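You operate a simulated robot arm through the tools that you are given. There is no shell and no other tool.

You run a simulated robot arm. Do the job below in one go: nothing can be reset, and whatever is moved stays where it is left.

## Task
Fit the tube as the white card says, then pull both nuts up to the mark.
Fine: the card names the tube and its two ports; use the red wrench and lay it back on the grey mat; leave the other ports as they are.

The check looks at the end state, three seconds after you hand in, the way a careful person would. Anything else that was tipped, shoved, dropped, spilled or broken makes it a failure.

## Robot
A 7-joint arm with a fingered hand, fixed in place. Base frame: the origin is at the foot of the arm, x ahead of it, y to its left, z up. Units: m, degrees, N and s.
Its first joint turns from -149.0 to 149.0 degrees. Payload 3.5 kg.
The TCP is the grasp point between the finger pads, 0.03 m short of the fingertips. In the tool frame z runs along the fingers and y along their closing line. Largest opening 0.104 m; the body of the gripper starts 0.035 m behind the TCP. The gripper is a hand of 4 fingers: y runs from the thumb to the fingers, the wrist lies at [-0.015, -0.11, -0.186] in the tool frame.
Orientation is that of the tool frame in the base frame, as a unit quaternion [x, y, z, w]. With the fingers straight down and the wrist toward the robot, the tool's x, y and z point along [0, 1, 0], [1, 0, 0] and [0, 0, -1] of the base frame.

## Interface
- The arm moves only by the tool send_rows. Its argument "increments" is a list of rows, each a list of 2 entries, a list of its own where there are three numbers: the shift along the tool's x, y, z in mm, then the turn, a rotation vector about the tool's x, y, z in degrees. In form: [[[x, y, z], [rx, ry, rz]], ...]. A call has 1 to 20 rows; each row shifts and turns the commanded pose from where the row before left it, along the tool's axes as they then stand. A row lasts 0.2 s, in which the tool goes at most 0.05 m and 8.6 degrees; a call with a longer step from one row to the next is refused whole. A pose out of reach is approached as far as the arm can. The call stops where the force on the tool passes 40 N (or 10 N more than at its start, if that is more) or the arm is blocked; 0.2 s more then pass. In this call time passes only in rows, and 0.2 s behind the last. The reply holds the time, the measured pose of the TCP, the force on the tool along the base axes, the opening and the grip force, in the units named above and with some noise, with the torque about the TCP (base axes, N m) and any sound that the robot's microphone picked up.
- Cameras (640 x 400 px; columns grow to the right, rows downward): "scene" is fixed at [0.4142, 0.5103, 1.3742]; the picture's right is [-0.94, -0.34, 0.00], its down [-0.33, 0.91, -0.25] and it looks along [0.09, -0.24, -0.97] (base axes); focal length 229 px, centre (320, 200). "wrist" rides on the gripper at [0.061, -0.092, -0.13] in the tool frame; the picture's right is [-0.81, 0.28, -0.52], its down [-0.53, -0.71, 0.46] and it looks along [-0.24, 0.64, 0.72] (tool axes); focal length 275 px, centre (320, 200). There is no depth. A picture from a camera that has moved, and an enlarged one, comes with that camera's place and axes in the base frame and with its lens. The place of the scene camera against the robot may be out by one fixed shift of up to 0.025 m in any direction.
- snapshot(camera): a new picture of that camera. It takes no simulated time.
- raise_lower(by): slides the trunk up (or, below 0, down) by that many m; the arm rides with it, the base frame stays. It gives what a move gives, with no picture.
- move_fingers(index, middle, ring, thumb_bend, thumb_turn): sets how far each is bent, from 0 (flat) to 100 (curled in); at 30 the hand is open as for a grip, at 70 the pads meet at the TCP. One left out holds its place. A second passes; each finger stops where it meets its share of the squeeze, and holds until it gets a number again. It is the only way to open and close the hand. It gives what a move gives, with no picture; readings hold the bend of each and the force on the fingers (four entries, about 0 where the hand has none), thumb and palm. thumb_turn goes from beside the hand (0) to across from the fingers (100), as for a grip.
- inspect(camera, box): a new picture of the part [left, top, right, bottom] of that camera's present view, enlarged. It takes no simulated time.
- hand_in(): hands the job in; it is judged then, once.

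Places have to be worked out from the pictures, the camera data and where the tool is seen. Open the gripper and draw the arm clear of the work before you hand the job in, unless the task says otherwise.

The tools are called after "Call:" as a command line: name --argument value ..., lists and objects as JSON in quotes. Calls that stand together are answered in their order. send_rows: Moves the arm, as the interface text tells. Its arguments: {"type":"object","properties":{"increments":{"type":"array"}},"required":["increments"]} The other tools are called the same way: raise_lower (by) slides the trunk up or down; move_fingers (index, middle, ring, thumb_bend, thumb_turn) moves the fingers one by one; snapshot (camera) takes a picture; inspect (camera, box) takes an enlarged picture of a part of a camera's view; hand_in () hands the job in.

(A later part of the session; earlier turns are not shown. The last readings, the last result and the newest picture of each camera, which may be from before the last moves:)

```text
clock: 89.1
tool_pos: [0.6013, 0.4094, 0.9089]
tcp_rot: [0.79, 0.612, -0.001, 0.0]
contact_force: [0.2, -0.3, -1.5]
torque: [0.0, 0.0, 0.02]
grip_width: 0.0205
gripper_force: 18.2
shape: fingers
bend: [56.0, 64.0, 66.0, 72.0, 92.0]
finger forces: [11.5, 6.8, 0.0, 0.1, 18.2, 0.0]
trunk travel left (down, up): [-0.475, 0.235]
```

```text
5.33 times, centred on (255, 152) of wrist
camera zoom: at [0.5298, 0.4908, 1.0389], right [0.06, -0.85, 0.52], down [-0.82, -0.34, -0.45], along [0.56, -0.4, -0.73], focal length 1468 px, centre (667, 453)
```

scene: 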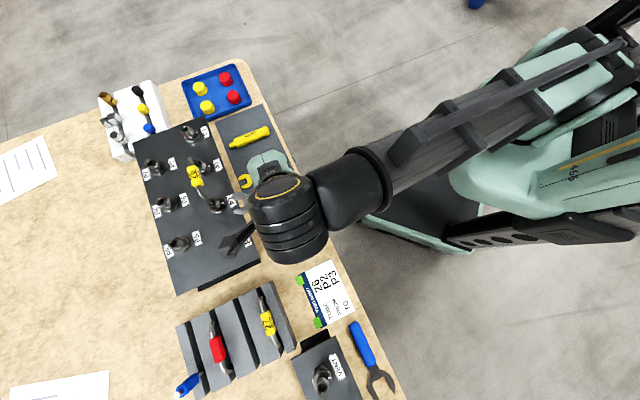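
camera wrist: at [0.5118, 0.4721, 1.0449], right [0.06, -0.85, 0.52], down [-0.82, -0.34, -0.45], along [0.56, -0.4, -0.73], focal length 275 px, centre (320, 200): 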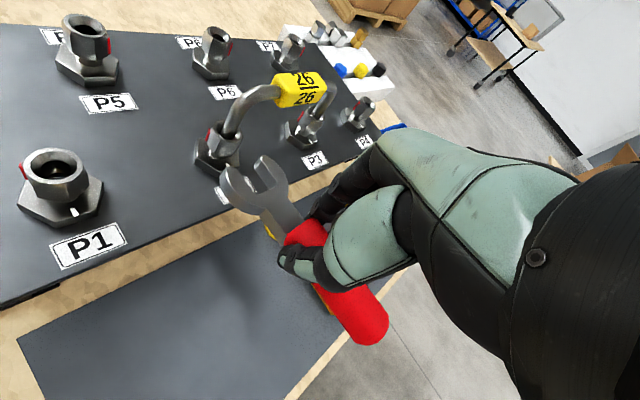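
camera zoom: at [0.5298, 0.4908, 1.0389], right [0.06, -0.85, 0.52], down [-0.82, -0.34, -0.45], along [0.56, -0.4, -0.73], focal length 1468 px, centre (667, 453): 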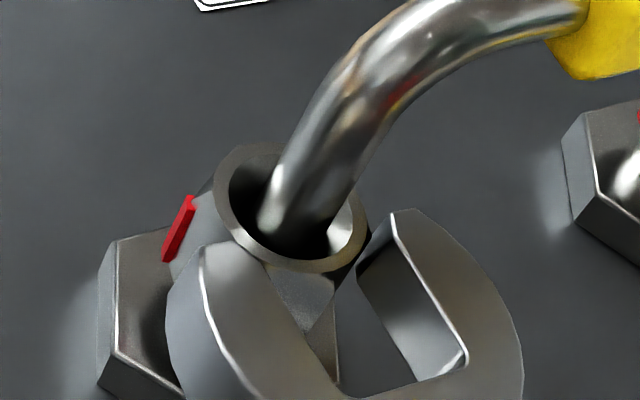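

There is no contact at this offset. I'll continue forward in small steps.

Call:
send_rows --increments '[[[1.76, 0.95, 0], [0, 0, 0]], [[1.76, 0.95, 0], [0, 0, 0]], [[1.76, 0.95, 0], [0, 0, 0]], [[0, 0, 0], [0, 0, 0]]]'

Call:
inspect --camera "scene" --box '[208, 188, 240, 212]'

Call:
inspect --camera "wrist" --box '[205, 115, 305, 190]'

```text
clock: 90.1
tool_pos: [0.6047, 0.4132, 0.9074]
tcp_rot: [0.79, 0.613, -0.001, 0.0]
contact_force: [-7.7, -8.1, 0.0]
torque: [-0.25, 0.18, -0.12]
grip_width: 0.0202
gripper_force: 19.8
shape: fingers
bend: [57.0, 65.0, 66.0, 72.0, 92.0]
finger forces: [12.6, 7.7, 0.1, 0.0, 19.4, 0.1]
trunk travel left (down, up): [-0.475, 0.235]
```

```text
16.00 times, centred on (224, 200) of scene
camera zoom: at [0.4142, 0.5103, 1.3742], right [-0.94, -0.34, 0.0], down [-0.33, 0.91, -0.25], along [0.09, -0.24, -0.97], focal length 3669 px, centre (1856, 200)
```

zoom: 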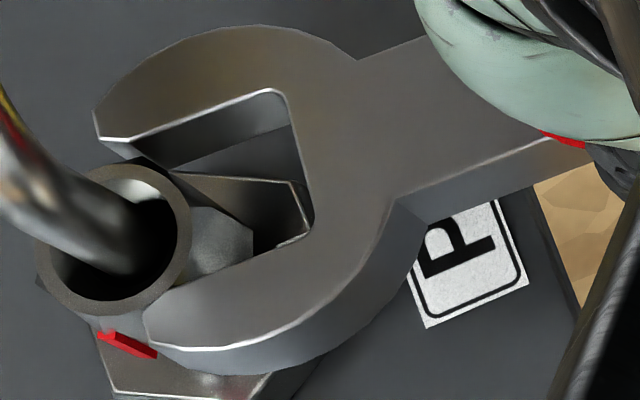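

```text
5.33 times, centred on (255, 152) of wrist
camera zoom: at [0.5331, 0.4942, 1.0398], right [0.06, -0.85, 0.52], down [-0.82, -0.34, -0.45], along [0.56, -0.4, -0.73], focal length 1468 px, centre (667, 453)
```

zoom: 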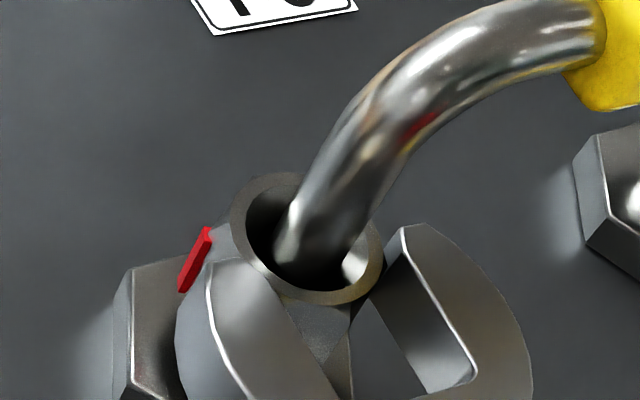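

Now the force is straight back along the axis and balanced between the jaws, so the lateral position is right and I'm partly on the nut. A small angle mismatch is likely, so I'll ease back 2 mm, turn the wrench about 4° counter-clockwise around the nut, and push again.

Call:
send_rows --increments '[[[-1.76, -0.95, 0], [0, 0, 0]], [[-2.7, 3.9, 0], [0, 0, -4]], [[1.76, 0.95, 0], [0, 0, 0]], [[0, 0, 0], [0, 0, 0]]]'

Call:
inspect --camera "scene" --box '[208, 188, 240, 212]'

Call:
inspect --camera "wrist" --box '[205, 115, 305, 190]'

```text
clock: 91.1
tool_pos: [0.6094, 0.4094, 0.9084]
tcp_rot: [0.768, 0.64, -0.001, -0.001]
contact_force: [-0.5, -3.4, -1.5]
torque: [-0.14, -0.06, -0.09]
grip_width: 0.0203
gripper_force: 19.3
shape: fingers
bend: [57.0, 65.0, 66.0, 72.0, 92.0]
finger forces: [12.6, 7.5, 0.0, 0.1, 18.4, 0.1]
trunk travel left (down, up): [-0.475, 0.235]
```

```text
16.00 times, centred on (224, 200) of scene
camera zoom: at [0.4142, 0.5103, 1.3742], right [-0.94, -0.34, 0.0], down [-0.33, 0.91, -0.25], along [0.09, -0.24, -0.97], focal length 3669 px, centre (1856, 200)
```

zoom: 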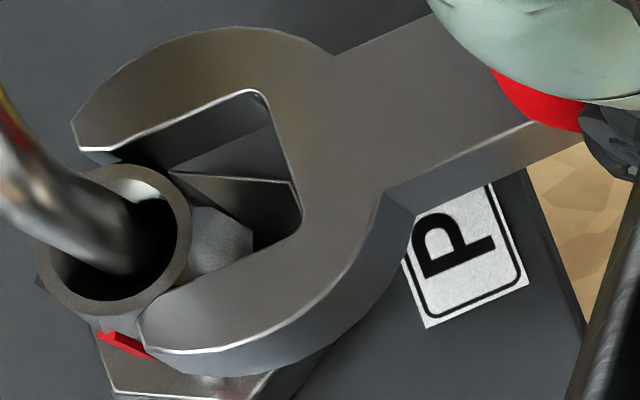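

```text
5.33 times, centred on (255, 152) of wrist
camera zoom: at [0.5315, 0.4861, 1.0393], right [0.12, -0.85, 0.52], down [-0.8, -0.39, -0.45], along [0.59, -0.36, -0.73], focal length 1468 px, centre (667, 453)
```

zoom: 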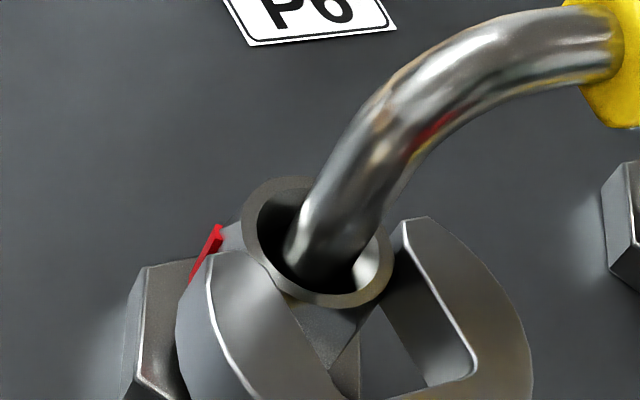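

The wrench advanced further and the force dropped. I'll continue pushing forward in small steps.

Call:
send_rows --increments '[[[1.76, 0.95, 0], [0, 0, 0]], [[1.76, 0.95, 0], [0, 0, 0]], [[0, 0, 0], [0, 0, 0]]]'

Call:
inspect --camera "scene" --box '[208, 188, 240, 212]'

Call:
inspect --camera "wrist" --box '[205, 115, 305, 190]'

```text
clock: 91.9
tool_pos: [0.6116, 0.4126, 0.9085]
tcp_rot: [0.769, 0.639, 0.0, -0.001]
contact_force: [0.6, -2.2, -2.4]
torque: [-0.16, -0.03, -0.14]
grip_width: 0.0205
gripper_force: 18.9
shape: fingers
bend: [57.0, 65.0, 66.0, 72.0, 92.0]
finger forces: [12.9, 7.2, 0.1, 0.0, 18.2, 0.0]
trunk travel left (down, up): [-0.475, 0.235]
```

```text
16.00 times, centred on (224, 200) of scene
camera zoom: at [0.4142, 0.5103, 1.3742], right [-0.94, -0.34, 0.0], down [-0.33, 0.91, -0.25], along [0.09, -0.24, -0.97], focal length 3669 px, centre (1856, 200)
```

zoom: 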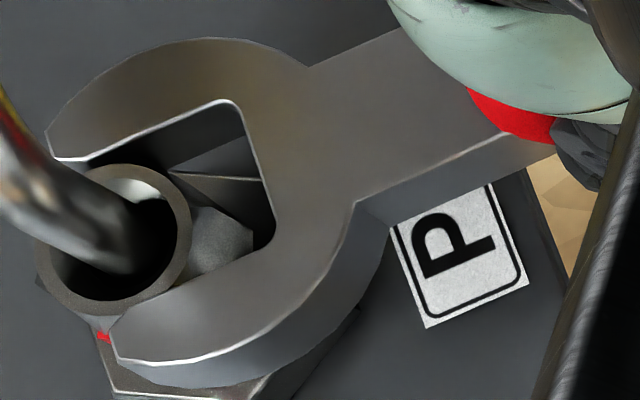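

```text
5.33 times, centred on (255, 152) of wrist
camera zoom: at [0.5338, 0.489, 1.0398], right [0.12, -0.85, 0.52], down [-0.8, -0.39, -0.45], along [0.59, -0.36, -0.73], focal length 1468 px, centre (667, 453)
```

zoom: 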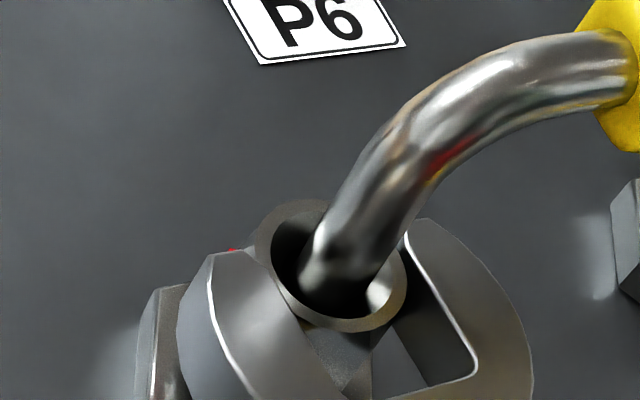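

It is sliding onto the flats with low force. I'll keep going a few more millimetres toward full engagement.

Call:
send_rows --increments '[[[1.76, 0.95, 0], [0, 0, 0]], [[1.76, 0.95, 0], [0, 0, 0]], [[1.76, 0.95, 0], [0, 0, 0]], [[0, 0, 0], [0, 0, 0]]]'

Call:
inspect --camera "scene" --box '[208, 188, 240, 212]'

Call:
inspect --camera "wrist" --box '[205, 115, 305, 190]'

```text
clock: 92.9
tool_pos: [0.6151, 0.4165, 0.9084]
tcp_rot: [0.769, 0.639, -0.001, -0.001]
contact_force: [-2.4, -6.5, -0.4]
torque: [-0.27, 0.0, -0.18]
grip_width: 0.0207
gripper_force: 19.6
shape: fingers
bend: [57.0, 65.0, 66.0, 72.0, 92.0]
finger forces: [13.9, 7.3, 0.0, 0.0, 18.3, 0.1]
trunk travel left (down, up): [-0.475, 0.235]
```

```text
16.00 times, centred on (224, 200) of scene
camera zoom: at [0.4142, 0.5103, 1.3742], right [-0.94, -0.34, 0.0], down [-0.33, 0.91, -0.25], along [0.09, -0.24, -0.97], focal length 3669 px, centre (1856, 200)
```

zoom: 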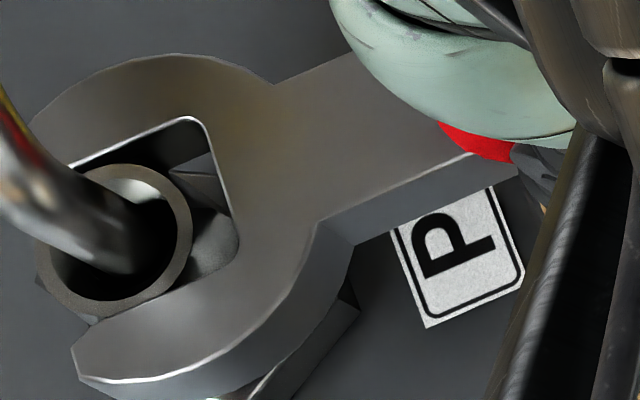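

```text
5.33 times, centred on (255, 152) of wrist
camera zoom: at [0.5374, 0.4936, 1.04], right [0.12, -0.85, 0.52], down [-0.8, -0.39, -0.45], along [0.59, -0.36, -0.73], focal length 1468 px, centre (667, 453)
```

zoom: 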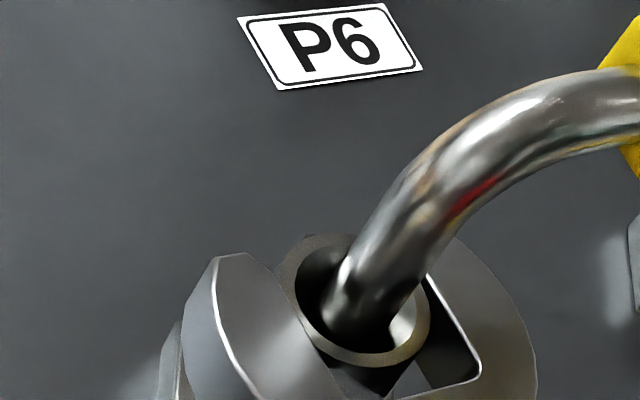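

The wrench is fully on the P2 nut with light contact. I'll start turning clockwise about the nut in small steps and watch the forces.

Call:
send_rows --increments '[[[-0.9, -0.5, 0], [0, 0, 0]], [[2.4, -2.9, 0], [0, 0, 3]], [[2.4, -2.9, 0], [0, 0, 3]], [[2.4, -2.9, 0], [0, 0, 3]], [[0, 0, 0], [0, 0, 0]]]'

Call:
inspect --camera "scene" --box '[208, 188, 240, 212]'

Call:
inspect --camera "wrist" --box '[205, 115, 305, 190]'

```text
clock: 94.1
tool_pos: [0.6074, 0.4252, 0.909]
tcp_rot: [0.817, 0.577, 0.0, -0.001]
contact_force: [-3.9, -6.3, -1.8]
torque: [-0.22, 0.04, -0.19]
grip_width: 0.0203
gripper_force: 19.4
shape: fingers
bend: [57.0, 65.0, 66.0, 72.0, 92.0]
finger forces: [13.7, 7.4, 0.1, 0.1, 18.3, 0.1]
trunk travel left (down, up): [-0.475, 0.235]
```

```text
16.00 times, centred on (224, 200) of scene
camera zoom: at [0.4142, 0.5103, 1.3742], right [-0.94, -0.34, 0.0], down [-0.33, 0.91, -0.25], along [0.09, -0.24, -0.97], focal length 3669 px, centre (1856, 200)
```

zoom: 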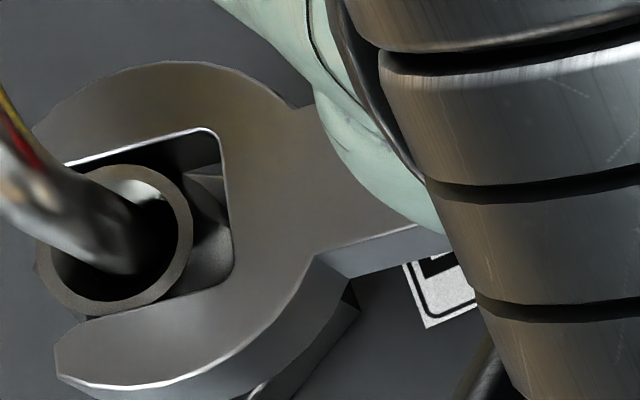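

```text
5.33 times, centred on (255, 152) of wrist
camera zoom: at [0.5434, 0.5136, 1.0399], right [-0.01, -0.86, 0.52], down [-0.85, -0.26, -0.45], along [0.52, -0.45, -0.73], focal length 1468 px, centre (667, 453)
```

zoom: 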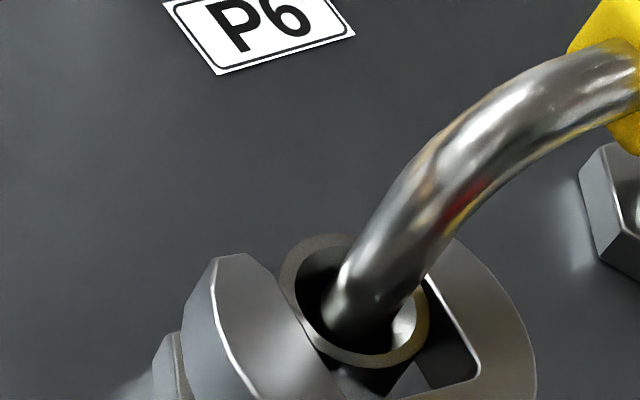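

The wrench turned 9° with little resistance. I'll continue the stroke to about the 195° heading.

Call:
send_rows --increments '[[[3.2, -3.87, 0], [0, 0, 4]], [[3.2, -3.87, 0], [0, 0, 4]], [[3.2, -3.87, 0], [0, 0, 4]], [[0, 0, 0], [0, 0, 0]]]'

Call:
inspect --camera "scene" --box '[208, 188, 240, 212]'

Call:
inspect --camera "wrist" --box '[195, 105, 315, 195]'

```text
clock: 95.1
tool_pos: [0.6001, 0.4384, 0.9078]
tcp_rot: [0.872, 0.489, -0.001, -0.001]
contact_force: [-0.2, -1.9, -1.6]
torque: [-0.15, -0.02, -0.15]
grip_width: 0.0206
gripper_force: 19.5
shape: fingers
bend: [57.0, 65.0, 66.0, 72.0, 92.0]
finger forces: [12.9, 7.1, 0.0, 0.1, 18.1, 0.0]
trunk travel left (down, up): [-0.475, 0.235]
```

```text
16.00 times, centred on (224, 200) of scene
camera zoom: at [0.4142, 0.5103, 1.3742], right [-0.94, -0.34, 0.0], down [-0.33, 0.91, -0.25], along [0.09, -0.24, -0.97], focal length 3669 px, centre (1856, 200)
```

zoom: 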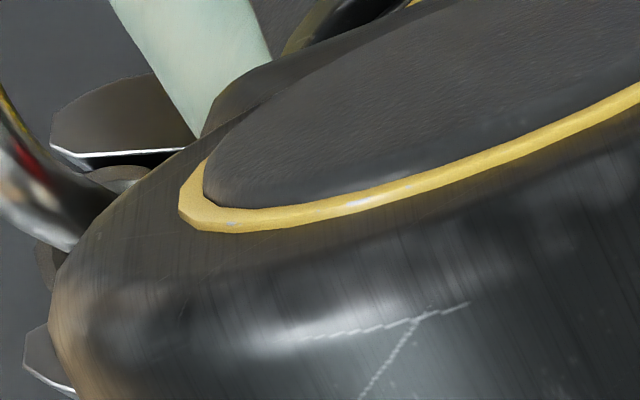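

```text
4.44 times, centred on (255, 150) of wrist
camera zoom: at [0.5557, 0.5389, 1.0397], right [-0.19, -0.83, 0.52], down [-0.89, -0.08, -0.45], along [0.42, -0.54, -0.73], focal length 1224 px, centre (609, 422)
```

zoom: 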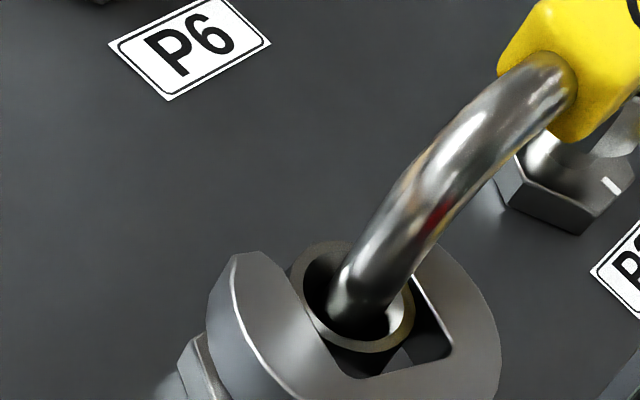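

The nut keeps the same pose inside the slot, so it is turning with the wrench. I'll continue 15° more.

Call:
send_rows --increments '[[[3.2, -3.87, 0], [0, 0, 4]], [[3.2, -3.87, 0], [0, 0, 4]], [[3.2, -3.87, 0], [0, 0, 4]], [[2.4, -2.9, 0], [0, 0, 3]], [[0, 0, 0], [0, 0, 0]]]'

Call:
snapshot --camera "wrist"

Call:
inspect --camera "wrist" --box '[195, 105, 315, 195]'

Call:
snapshot --camera "scene"

```text
clock: 96.3
tool_pos: [0.5961, 0.458, 0.909]
tcp_rot: [0.929, 0.371, -0.001, -0.001]
contact_force: [-0.6, -2.3, -2.0]
torque: [-0.16, 0.01, -0.19]
grip_width: 0.0206
gripper_force: 19.5
shape: fingers
bend: [56.0, 65.0, 66.0, 72.0, 92.0]
finger forces: [13.3, 7.2, 0.1, 0.0, 18.1, 0.1]
trunk travel left (down, up): [-0.475, 0.235]
```

```text
taken
camera wrist: at [0.5797, 0.5667, 1.0395], right [-0.4, -0.76, 0.52], down [-0.88, 0.15, -0.45], along [0.27, -0.64, -0.73], focal length 275 px, centre (320, 200)
```

wrist: 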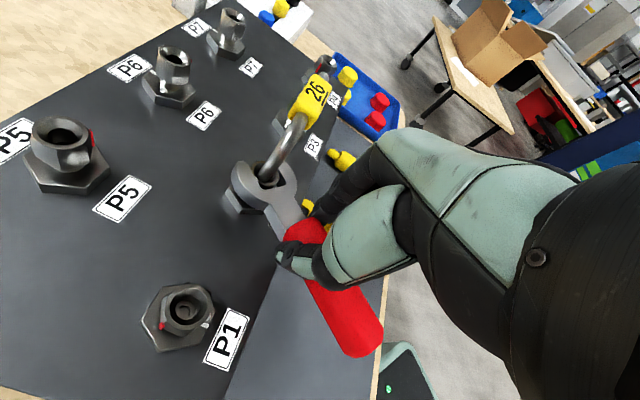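

```text
4.44 times, centred on (255, 150) of wrist
camera zoom: at [0.5797, 0.5667, 1.0395], right [-0.4, -0.76, 0.52], down [-0.88, 0.15, -0.45], along [0.27, -0.64, -0.73], focal length 1224 px, centre (609, 422)
```

zoom: 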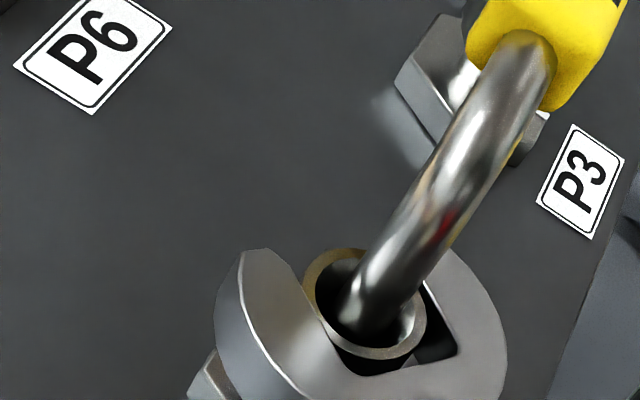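

```text
taken
```

scene: 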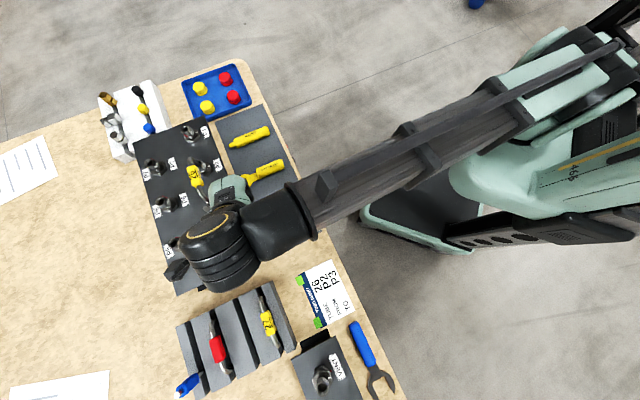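

There's good clearance to P1. I'll extend this stroke by 6° and then check the nut before re-gripping it with the jaws at +60°.

Call:
send_rows --increments '[[[2.4, -2.9, 0], [0, 0, 3]], [[2.4, -2.9, 0], [0, 0, 3]], [[0, 0, 0], [0, 0, 0]]]'

Call:
send_rows --increments '[[[-8.8, -4.8, 0], [0, 0, 0]], [[-8.8, -4.8, 0], [0, 0, 0]], [[-8.8, -4.8, 0], [0, 0, 0]], [[0, 0, 0], [0, 0, 0]]]'

Call:
inspect --camera "wrist" --box '[195, 105, 315, 195]'

Call:
snapshot --camera "wrist"

```text
clock: 97.1
tool_pos: [0.5964, 0.4643, 0.909]
tcp_rot: [0.947, 0.321, -0.001, -0.001]
contact_force: [-3.6, -2.0, -1.3]
torque: [-0.13, 0.1, -0.12]
grip_width: 0.0204
gripper_force: 19.0
shape: fingers
bend: [57.0, 65.0, 66.0, 72.0, 92.0]
finger forces: [11.8, 7.9, 0.1, 0.0, 17.8, 0.0]
trunk travel left (down, up): [-0.475, 0.235]
```

```text
clock: 98.1
tool_pos: [0.5673, 0.4601, 0.9093]
tcp_rot: [0.947, 0.322, 0.0, -0.001]
contact_force: [0.3, -0.3, -1.1]
torque: [0.02, 0.02, 0.01]
grip_width: 0.0201
gripper_force: 17.9
shape: fingers
bend: [56.0, 64.0, 66.0, 72.0, 92.0]
finger forces: [10.9, 7.4, 0.1, 0.0, 18.1, 0.1]
trunk travel left (down, up): [-0.475, 0.235]
```

```text
4.44 times, centred on (255, 150) of wrist
camera zoom: at [0.5615, 0.5693, 1.039], right [-0.47, -0.71, 0.52], down [-0.86, 0.24, -0.45], along [0.2, -0.66, -0.73], focal length 1224 px, centre (609, 422)
```

zoom: 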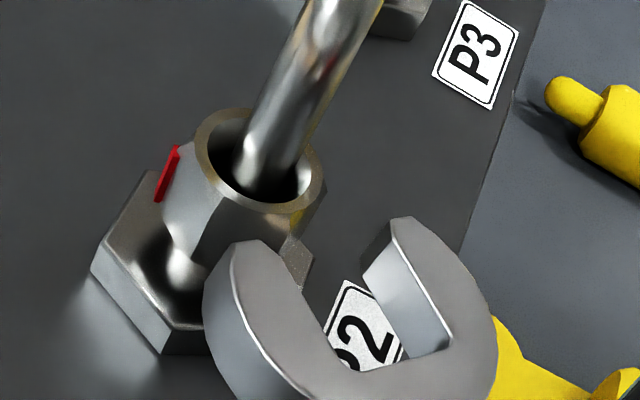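

```text
taken
camera wrist: at [0.5615, 0.5693, 1.039], right [-0.47, -0.71, 0.52], down [-0.86, 0.24, -0.45], along [0.2, -0.66, -0.73], focal length 275 px, centre (320, 200)
```

wrist: 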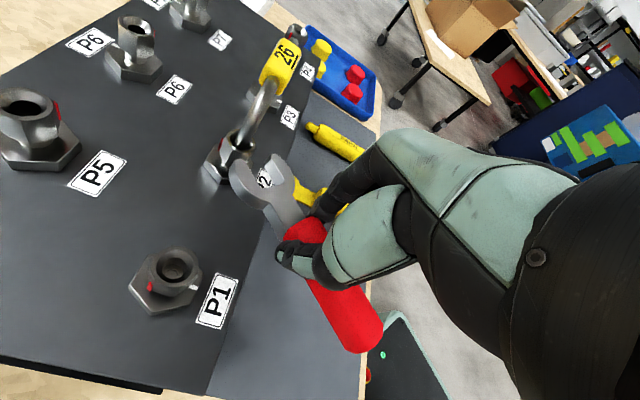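

The red tab kept its place in the rotating view, so the nut did turn with the wrench. Now I'll swing the backed-off wrench about 61.5° back around the nut for the next bite.

Call:
send_rows --increments '[[[-5.54, 9.36, 0], [0, 0, -6.15]], [[-5.54, 9.36, 0], [0, 0, -6.15]], [[-5.54, 9.36, 0], [0, 0, -6.15]], [[-5.54, 9.36, 0], [0, 0, -6.15]], [[-5.54, 9.36, 0], [0, 0, -6.15]], [[-5.54, 9.36, 0], [0, 0, -6.15]], [[-5.54, 9.36, 0], [0, 0, -6.15]], [[0, 0, 0], [0, 0, 0]]]'

Call:
inspect --camera "scene" --box '[200, 180, 250, 220]'

Call:
snapshot --camera "wrist"

```text
clock: 99.9
tool_pos: [0.5986, 0.3943, 0.9084]
tcp_rot: [0.762, 0.648, -0.001, -0.001]
contact_force: [0.0, 0.3, -1.8]
torque: [0.01, -0.03, 0.01]
grip_width: 0.0201
gripper_force: 17.6
shape: fingers
bend: [56.0, 64.0, 66.0, 72.0, 92.0]
finger forces: [10.8, 7.4, 0.0, 0.0, 18.2, 0.1]
trunk travel left (down, up): [-0.475, 0.235]
```

```text
10.00 times, centred on (225, 200) of scene
camera zoom: at [0.4142, 0.5103, 1.3742], right [-0.94, -0.34, 0.0], down [-0.33, 0.91, -0.25], along [0.09, -0.24, -0.97], focal length 2293 px, centre (1270, 200)
```

zoom: 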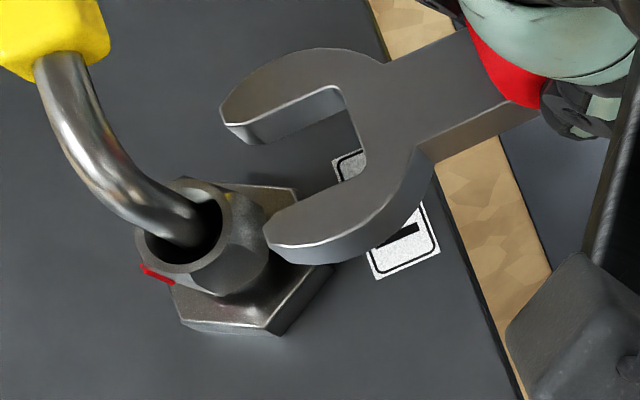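

```text
taken
camera wrist: at [0.52, 0.4691, 1.0396], right [0.14, -0.84, 0.52], down [-0.79, -0.41, -0.45], along [0.6, -0.34, -0.73], focal length 275 px, centre (320, 200)
```

wrist: 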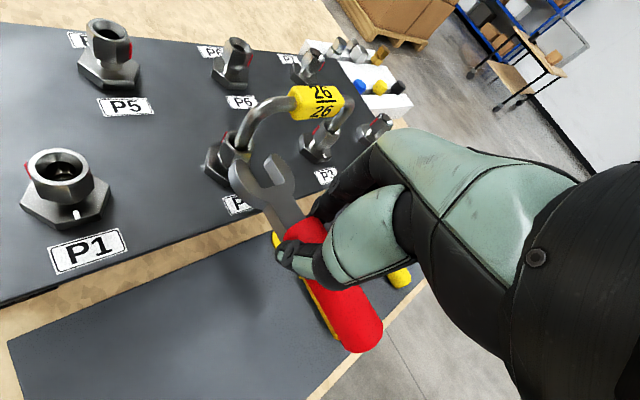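

The red tab has moved clockwise in the overhead view, as intended. I'll complete the swing and check alignment and tube clearance.

Call:
send_rows --increments '[[[-5.54, 9.36, 0], [0, 0, -6.15]], [[-5.54, 9.36, 0], [0, 0, -6.15]], [[-5.54, 9.36, 0], [0, 0, -6.15]], [[0, 0, 0], [0, 0, 0]]]'

Call:
inspect --camera "scene" --box '[200, 175, 250, 215]'

Call:
inspect --camera "wrist" --box '[195, 105, 335, 200]'

```text
clock: 100.9
tool_pos: [0.6249, 0.3772, 0.9083]
tcp_rot: [0.649, 0.761, 0.0, 0.0]
contact_force: [-0.1, 0.2, -1.7]
torque: [0.0, -0.01, -0.02]
grip_width: 0.0201
gripper_force: 18.3
shape: fingers
bend: [56.0, 64.0, 66.0, 72.0, 92.0]
finger forces: [10.9, 7.5, 0.0, 0.0, 18.1, 0.1]
trunk travel left (down, up): [-0.475, 0.235]
```

```text
10.00 times, centred on (225, 195) of scene
camera zoom: at [0.4142, 0.5103, 1.3742], right [-0.94, -0.34, 0.0], down [-0.33, 0.91, -0.25], along [0.09, -0.24, -0.97], focal length 2293 px, centre (1270, 250)
```

zoom: 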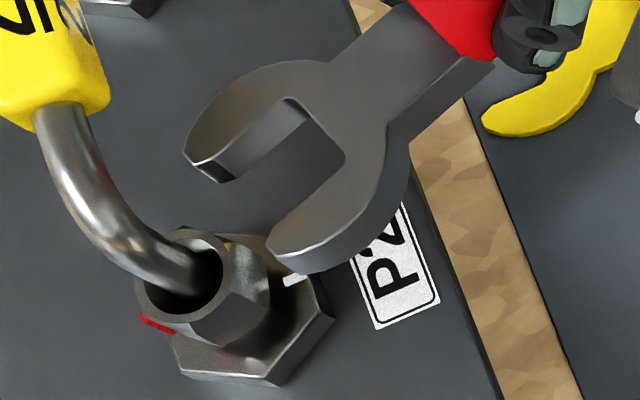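

```text
4.21 times, centred on (265, 152) of wrist
camera zoom: at [0.5271, 0.4216, 1.0392], right [0.4, -0.76, 0.52], down [-0.62, -0.64, -0.45], along [0.67, -0.14, -0.73], focal length 1159 px, centre (552, 400)
```

zoom: 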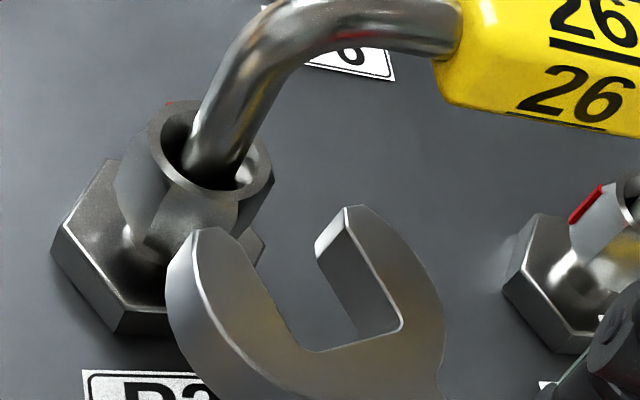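

At this heading the nut appears several millimetres to the left of the slot's midline. I'll zoom in to measure the offset and angle properly before advancing.

Call:
inspect --camera "scene" --box '[208, 183, 244, 210]'

Call:
inspect --camera "wrist" --box '[205, 125, 295, 195]'

```text
14.81 times, centred on (226, 196) of scene
camera zoom: at [0.4142, 0.5103, 1.3742], right [-0.94, -0.34, 0.0], down [-0.33, 0.91, -0.25], along [0.09, -0.24, -0.97], focal length 3398 px, centre (1713, 252)
```

zoom: 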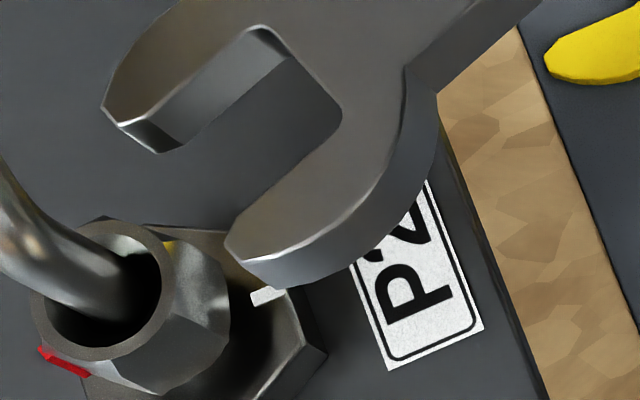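

```text
5.71 times, centred on (250, 160) of wrist
camera zoom: at [0.5271, 0.4216, 1.0392], right [0.4, -0.76, 0.52], down [-0.62, -0.64, -0.45], along [0.67, -0.14, -0.73], focal length 1573 px, centre (720, 429)
```

zoom: 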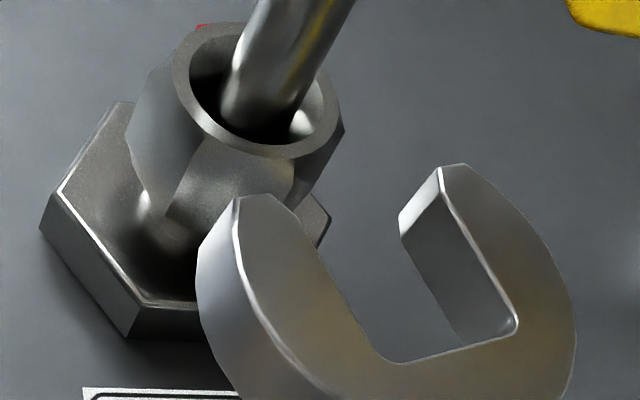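

The nut turned about 41°, and its flats now call for a wrench heading close to what I have. The slot needs to move about 4.8 mm left, so I'll shift and advance 18 mm.

Call:
send_rows --increments '[[[2.3, -4.2, 0], [0, 0, 0]], [[7.9, 4.3, 0], [0, 0, 0]], [[7.9, 4.3, 0], [0, 0, 0]], [[0, 0, 0], [0, 0, 0]]]'

Call:
inspect --camera "scene" --box '[208, 183, 244, 210]'

Call:
inspect --camera "wrist" --box '[205, 115, 305, 190]'

Call:
snapshot --camera "scene"

```text
clock: 101.9
tool_pos: [0.6273, 0.3931, 0.9072]
tcp_rot: [0.649, 0.76, 0.0, -0.001]
contact_force: [0.5, -4.0, -0.9]
torque: [-0.11, 0.0, -0.16]
grip_width: 0.0202
gripper_force: 19.6
shape: fingers
bend: [56.0, 65.0, 66.0, 72.0, 92.0]
finger forces: [13.2, 7.1, 0.1, 0.0, 18.4, 0.1]
trunk travel left (down, up): [-0.475, 0.235]
```

```text
14.81 times, centred on (226, 196) of scene
camera zoom: at [0.4142, 0.5103, 1.3742], right [-0.94, -0.34, 0.0], down [-0.33, 0.91, -0.25], along [0.09, -0.24, -0.97], focal length 3398 px, centre (1713, 252)
```

zoom: 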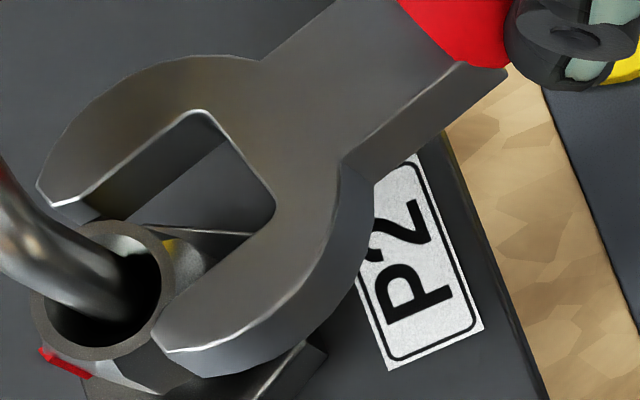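

```text
5.33 times, centred on (255, 152) of wrist
camera zoom: at [0.5281, 0.4389, 1.0395], right [0.4, -0.76, 0.52], down [-0.62, -0.64, -0.45], along [0.67, -0.14, -0.73], focal length 1468 px, centre (667, 453)
```

zoom: 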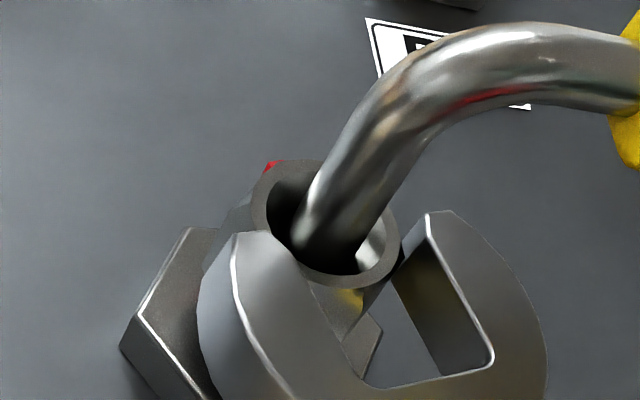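

```text
taken
```

scene: 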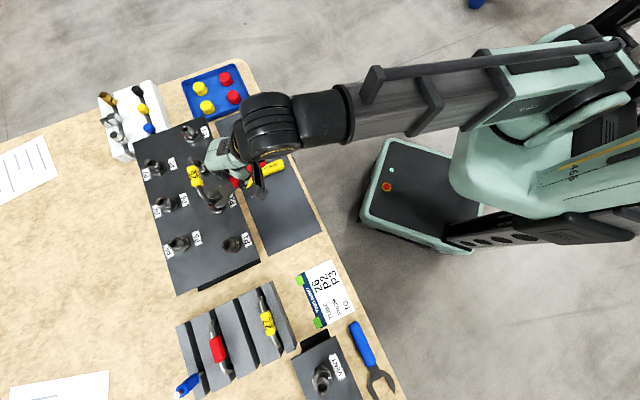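

Contact is light at 4 N, with the jaws straddling the nut within about 1 mm. I'll try advancing a little further to see whether it self-aligns.

Call:
send_rows --increments '[[[1.3, 0.7, 0], [0, 0, 0]], [[1.3, 0.7, 0], [0, 0, 0]], [[0, 0, 0], [0, 0, 0]]]'

Call:
inspect --camera "scene" --box '[208, 183, 244, 210]'

Call:
inspect --camera "wrist" --box '[205, 115, 305, 190]'

```text
clock: 102.7
tool_pos: [0.6271, 0.3957, 0.9085]
tcp_rot: [0.649, 0.76, 0.0, 0.0]
contact_force: [-3.8, -11.2, 0.4]
torque: [-0.28, -0.01, -0.2]
grip_width: 0.0205
gripper_force: 20.8
shape: fingers
bend: [57.0, 66.0, 66.0, 72.0, 92.0]
finger forces: [13.9, 8.1, 0.1, 0.0, 19.4, 0.0]
trunk travel left (down, up): [-0.475, 0.235]
```

```text
14.81 times, centred on (226, 196) of scene
camera zoom: at [0.4142, 0.5103, 1.3742], right [-0.94, -0.34, 0.0], down [-0.33, 0.91, -0.25], along [0.09, -0.24, -0.97], focal length 3398 px, centre (1713, 252)
```

zoom: 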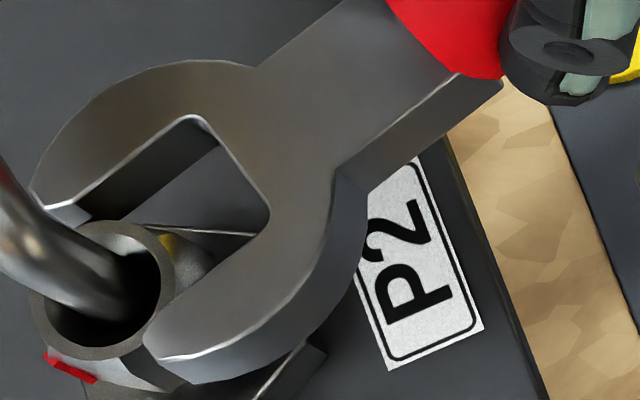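

```text
5.33 times, centred on (255, 152) of wrist
camera zoom: at [0.5287, 0.4414, 1.0392], right [0.4, -0.76, 0.52], down [-0.62, -0.64, -0.45], along [0.67, -0.14, -0.73], focal length 1468 px, centre (667, 453)
```

zoom: 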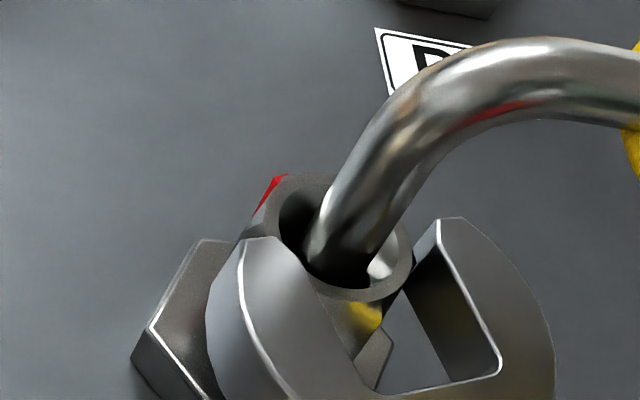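

The force points at the right jaw again, as in the first approach, where a small counter-clockwise turn fixed it. I'll ease back 2 mm, turn 3° the same way, and advance.

Call:
send_rows --increments '[[[-1.76, -0.95, 0], [0, 0, 0]], [[-2.6, 4.0, 0], [0, 0, -3]], [[1.76, 0.95, 0], [0, 0, 0]], [[1.3, 0.7, 0], [0, 0, 0]], [[0, 0, 0], [0, 0, 0]]]'

Call:
inspect --camera "scene" --box '[208, 183, 244, 210]'

Call:
inspect --camera "wrist" --box '[205, 115, 305, 190]'

```text
clock: 103.9
tool_pos: [0.6325, 0.3941, 0.9091]
tcp_rot: [0.629, 0.777, 0.0, -0.001]
contact_force: [-4.3, -14.6, 1.1]
torque: [-0.35, 0.02, -0.19]
grip_width: 0.0203
gripper_force: 20.9
shape: fingers
bend: [57.0, 66.0, 66.0, 72.0, 92.0]
finger forces: [13.8, 8.6, 0.1, 0.0, 19.8, 0.0]
trunk travel left (down, up): [-0.475, 0.235]
```

```text
14.81 times, centred on (226, 196) of scene
camera zoom: at [0.4142, 0.5103, 1.3742], right [-0.94, -0.34, 0.0], down [-0.33, 0.91, -0.25], along [0.09, -0.24, -0.97], focal length 3398 px, centre (1713, 252)
```

zoom: 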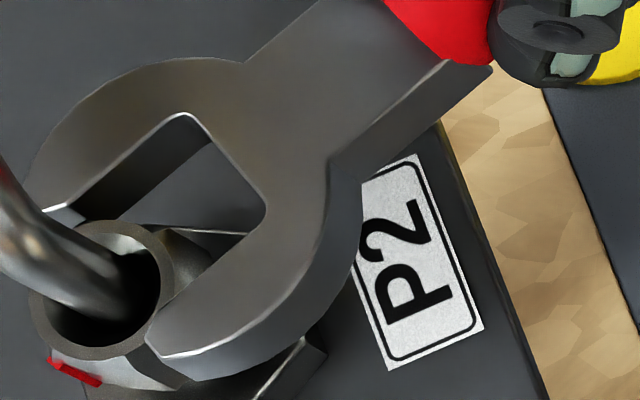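

```text
5.33 times, centred on (255, 152) of wrist
camera zoom: at [0.5308, 0.4351, 1.039], right [0.44, -0.74, 0.52], down [-0.59, -0.67, -0.45], along [0.68, -0.1, -0.73], focal length 1468 px, centre (667, 453)
```

zoom: 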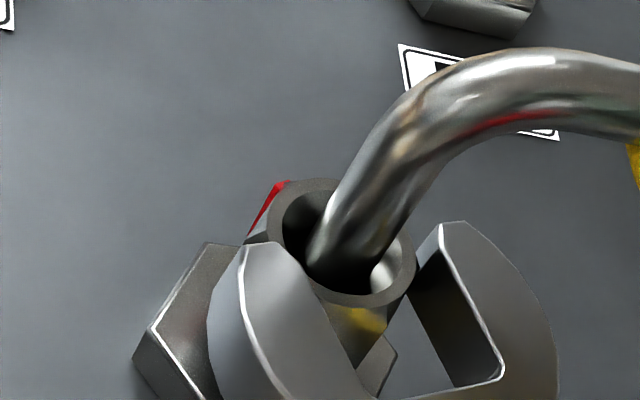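

Pushing there only spins the free nut back a bit, about 11°, so the right jaw must clear its face. I'll back off 5 mm, shift right 1.2 mm and re-approach.

Call:
send_rows --increments '[[[-4.4, -2.4, 0], [0, 0, 0]], [[-0.6, 1.05, 0], [0, 0, 0]], [[2.2, 1.2, 0], [0, 0, 0]], [[2.2, 1.2, 0], [0, 0, 0]], [[0, 0, 0], [0, 0, 0]]]'

Call:
inspect --camera "scene" --box '[208, 183, 244, 210]'

Call:
inspect --camera "wrist" --box '[205, 115, 305, 190]'

```text
clock: 105.1
tool_pos: [0.6324, 0.3937, 0.9072]
tcp_rot: [0.629, 0.777, -0.001, -0.001]
contact_force: [-4.6, -13.3, 1.6]
torque: [-0.32, 0.01, -0.16]
grip_width: 0.0196
gripper_force: 20.4
shape: fingers
bend: [57.0, 66.0, 66.0, 72.0, 92.0]
finger forces: [13.0, 8.7, 0.0, 0.0, 19.5, 0.0]
trunk travel left (down, up): [-0.475, 0.235]
```

```text
14.81 times, centred on (226, 196) of scene
camera zoom: at [0.4142, 0.5103, 1.3742], right [-0.94, -0.34, 0.0], down [-0.33, 0.91, -0.25], along [0.09, -0.24, -0.97], focal length 3398 px, centre (1713, 252)
```

zoom: 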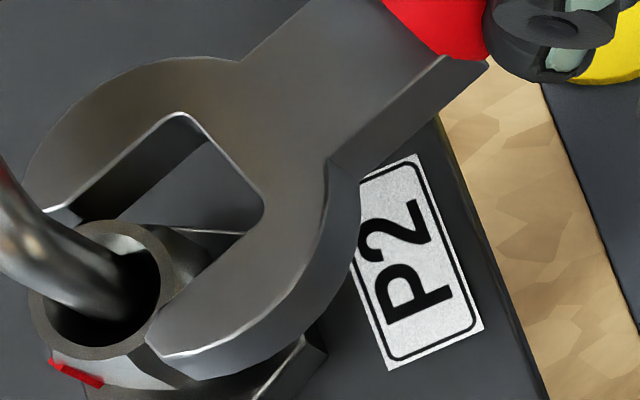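

```text
5.33 times, centred on (255, 152) of wrist
camera zoom: at [0.5318, 0.435, 1.0393], right [0.44, -0.74, 0.52], down [-0.59, -0.67, -0.45], along [0.68, -0.1, -0.73], focal length 1468 px, centre (667, 453)
```

zoom: 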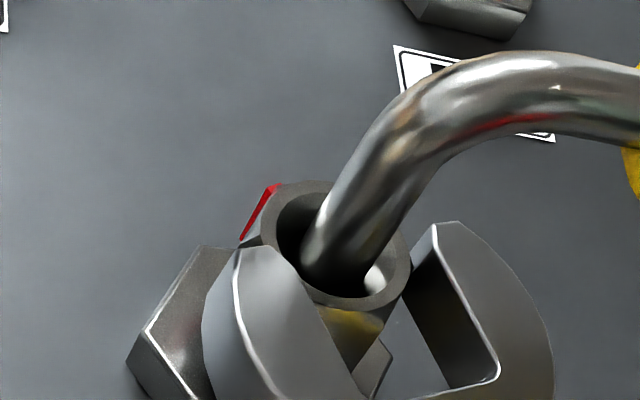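

Both tips are now pressing symmetrically, so the nut angle doesn't match the jaws. I'll back off 12 mm and look closely at the nut's actual facets.

Call:
send_rows --increments '[[[-5.3, -2.9, 0], [0, 0, 0]], [[-5.3, -2.9, 0], [0, 0, 0]], [[-8.8, -4.8, 0], [0, 0, 0]], [[0, 0, 0], [0, 0, 0]]]'

Call:
inspect --camera "wrist" --box '[215, 125, 285, 180]'

Call:
inspect --camera "scene" --box '[208, 190, 236, 211]'

```text
clock: 106.1
tool_pos: [0.6271, 0.3763, 0.9063]
tcp_rot: [0.629, 0.777, -0.001, -0.001]
contact_force: [-0.4, 0.2, -2.1]
torque: [0.0, 0.0, 0.0]
grip_width: 0.0195
gripper_force: 18.4
shape: fingers
bend: [57.0, 65.0, 66.0, 72.0, 92.0]
finger forces: [10.7, 7.4, 0.0, 0.0, 18.0, 0.0]
trunk travel left (down, up): [-0.475, 0.235]
```

```text
7.27 times, centred on (250, 152) of wrist
camera zoom: at [0.5269, 0.4163, 1.0387], right [0.44, -0.74, 0.52], down [-0.59, -0.67, -0.45], along [0.68, -0.1, -0.73], focal length 2002 px, centre (829, 546)
```

zoom: 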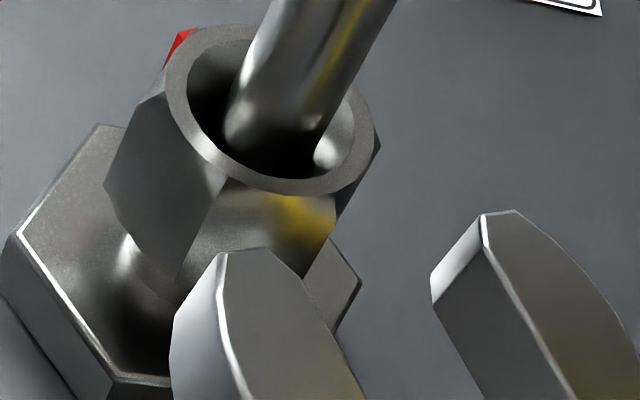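

```text
16.00 times, centred on (222, 200) of scene
camera zoom: at [0.4142, 0.5103, 1.3742], right [-0.94, -0.34, 0.0], down [-0.33, 0.91, -0.25], along [0.09, -0.24, -0.97], focal length 3669 px, centre (1888, 192)
```

zoom: 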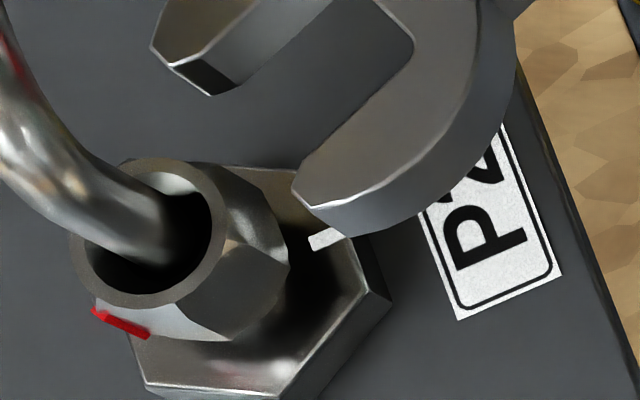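

Now it's clear: the red tab sits on a nut vertex, the vertices are near 200° and 260°, and about 215° of clockwise turning remains. The wrench is about 11° short of the 260° vertex, so I'll rotate it around the nut by 11° and re-measure.

Call:
send_rows --increments '[[[-5.2, 7.9, 0], [0, 0, -5.5]], [[-5.2, 7.9, 0], [0, 0, -5.5]], [[0, 0, 0], [0, 0, 0]]]'

Call:
inspect --camera "scene" --box '[208, 183, 244, 210]'

Call:
inspect --camera "wrist" --box '[205, 125, 305, 200]'

Call:
inspect --camera "scene" --box '[170, 140, 270, 220]'

```text
clock: 106.9
tool_pos: [0.6453, 0.3695, 0.9078]
tcp_rot: [0.551, 0.835, 0.0, -0.001]
contact_force: [-0.5, -0.6, -2.1]
torque: [0.0, 0.0, -0.03]
grip_width: 0.0198
gripper_force: 17.8
shape: fingers
bend: [57.0, 65.0, 66.0, 72.0, 92.0]
finger forces: [10.7, 7.3, 0.0, 0.0, 17.9, 0.0]
trunk travel left (down, up): [-0.475, 0.235]
```

```text
14.81 times, centred on (226, 196) of scene
camera zoom: at [0.4142, 0.5103, 1.3742], right [-0.94, -0.34, 0.0], down [-0.33, 0.91, -0.25], along [0.09, -0.24, -0.97], focal length 3398 px, centre (1713, 252)
```

zoom: 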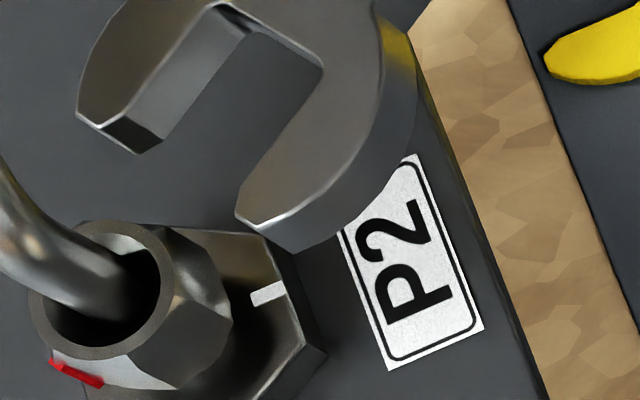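

```text
5.33 times, centred on (255, 162) of wrist
camera zoom: at [0.5386, 0.3889, 1.0392], right [0.57, -0.64, 0.52], down [-0.45, -0.77, -0.45], along [0.69, 0.03, -0.73], focal length 1468 px, centre (667, 400)
```

zoom: 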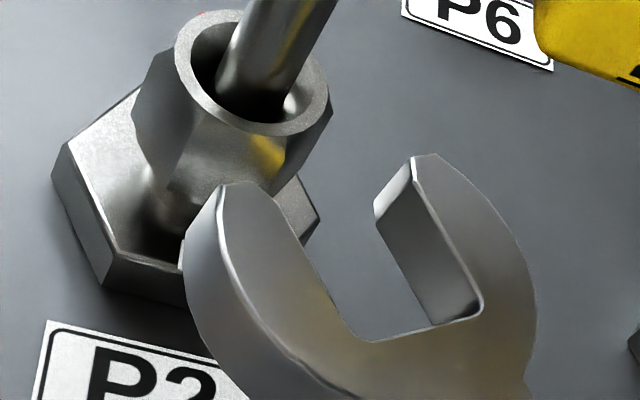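

```text
5.00 times, centred on (220, 180) of scene
camera zoom: at [0.4142, 0.5103, 1.3742], right [-0.94, -0.34, 0.0], down [-0.33, 0.91, -0.25], along [0.09, -0.24, -0.97], focal length 1147 px, centre (820, 300)
```

zoom: 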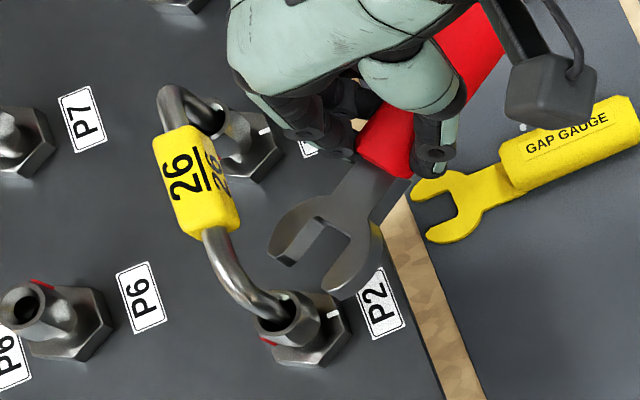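

The nut vertex is near 259° and the wrench is at about 256°. The wrench has crept to about 37° yaw in the hand, so I'll use its true axis for advancing. I'll shift left 2.6 mm and advance 18 mm along it.

Call:
send_rows --increments '[[[1.6, -2.1, 0], [0, 0, 0]], [[7.2, 5.4, 0], [0, 0, 0]], [[7.2, 5.4, 0], [0, 0, 0]], [[0, 0, 0], [0, 0, 0]]]'

Call:
inspect --camera "scene" --box '[208, 183, 244, 210]'

Call:
inspect --camera "wrist" --box '[205, 115, 305, 190]'

```text
clock: 107.9
tool_pos: [0.6474, 0.3864, 0.9087]
tcp_rot: [0.552, 0.834, -0.002, 0.0]
contact_force: [-0.4, -1.4, -0.3]
torque: [-0.03, -0.01, -0.05]
grip_width: 0.0197
gripper_force: 17.5
shape: fingers
bend: [57.0, 65.0, 66.0, 72.0, 92.0]
finger forces: [10.6, 7.8, 0.0, 0.0, 18.3, 0.0]
trunk travel left (down, up): [-0.475, 0.235]
```

```text
14.81 times, centred on (226, 196) of scene
camera zoom: at [0.4142, 0.5103, 1.3742], right [-0.94, -0.34, 0.0], down [-0.33, 0.91, -0.25], along [0.09, -0.24, -0.97], focal length 3398 px, centre (1713, 252)
```

zoom: 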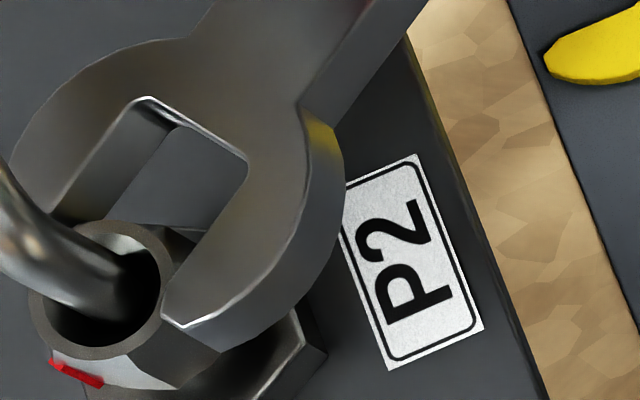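

```text
5.33 times, centred on (255, 152) of wrist
camera zoom: at [0.5422, 0.4067, 1.0399], right [0.57, -0.64, 0.52], down [-0.45, -0.77, -0.45], along [0.69, 0.03, -0.73], focal length 1468 px, centre (667, 453)
```

zoom: 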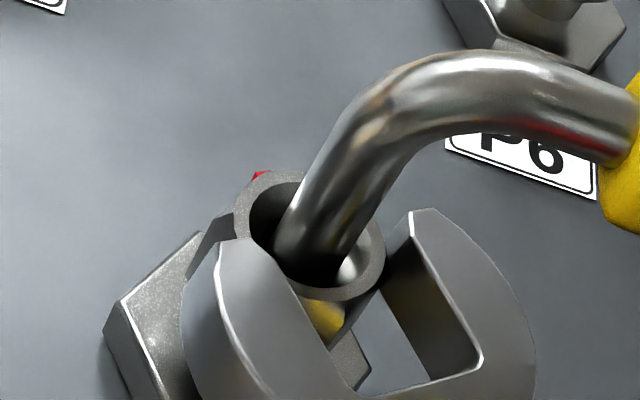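

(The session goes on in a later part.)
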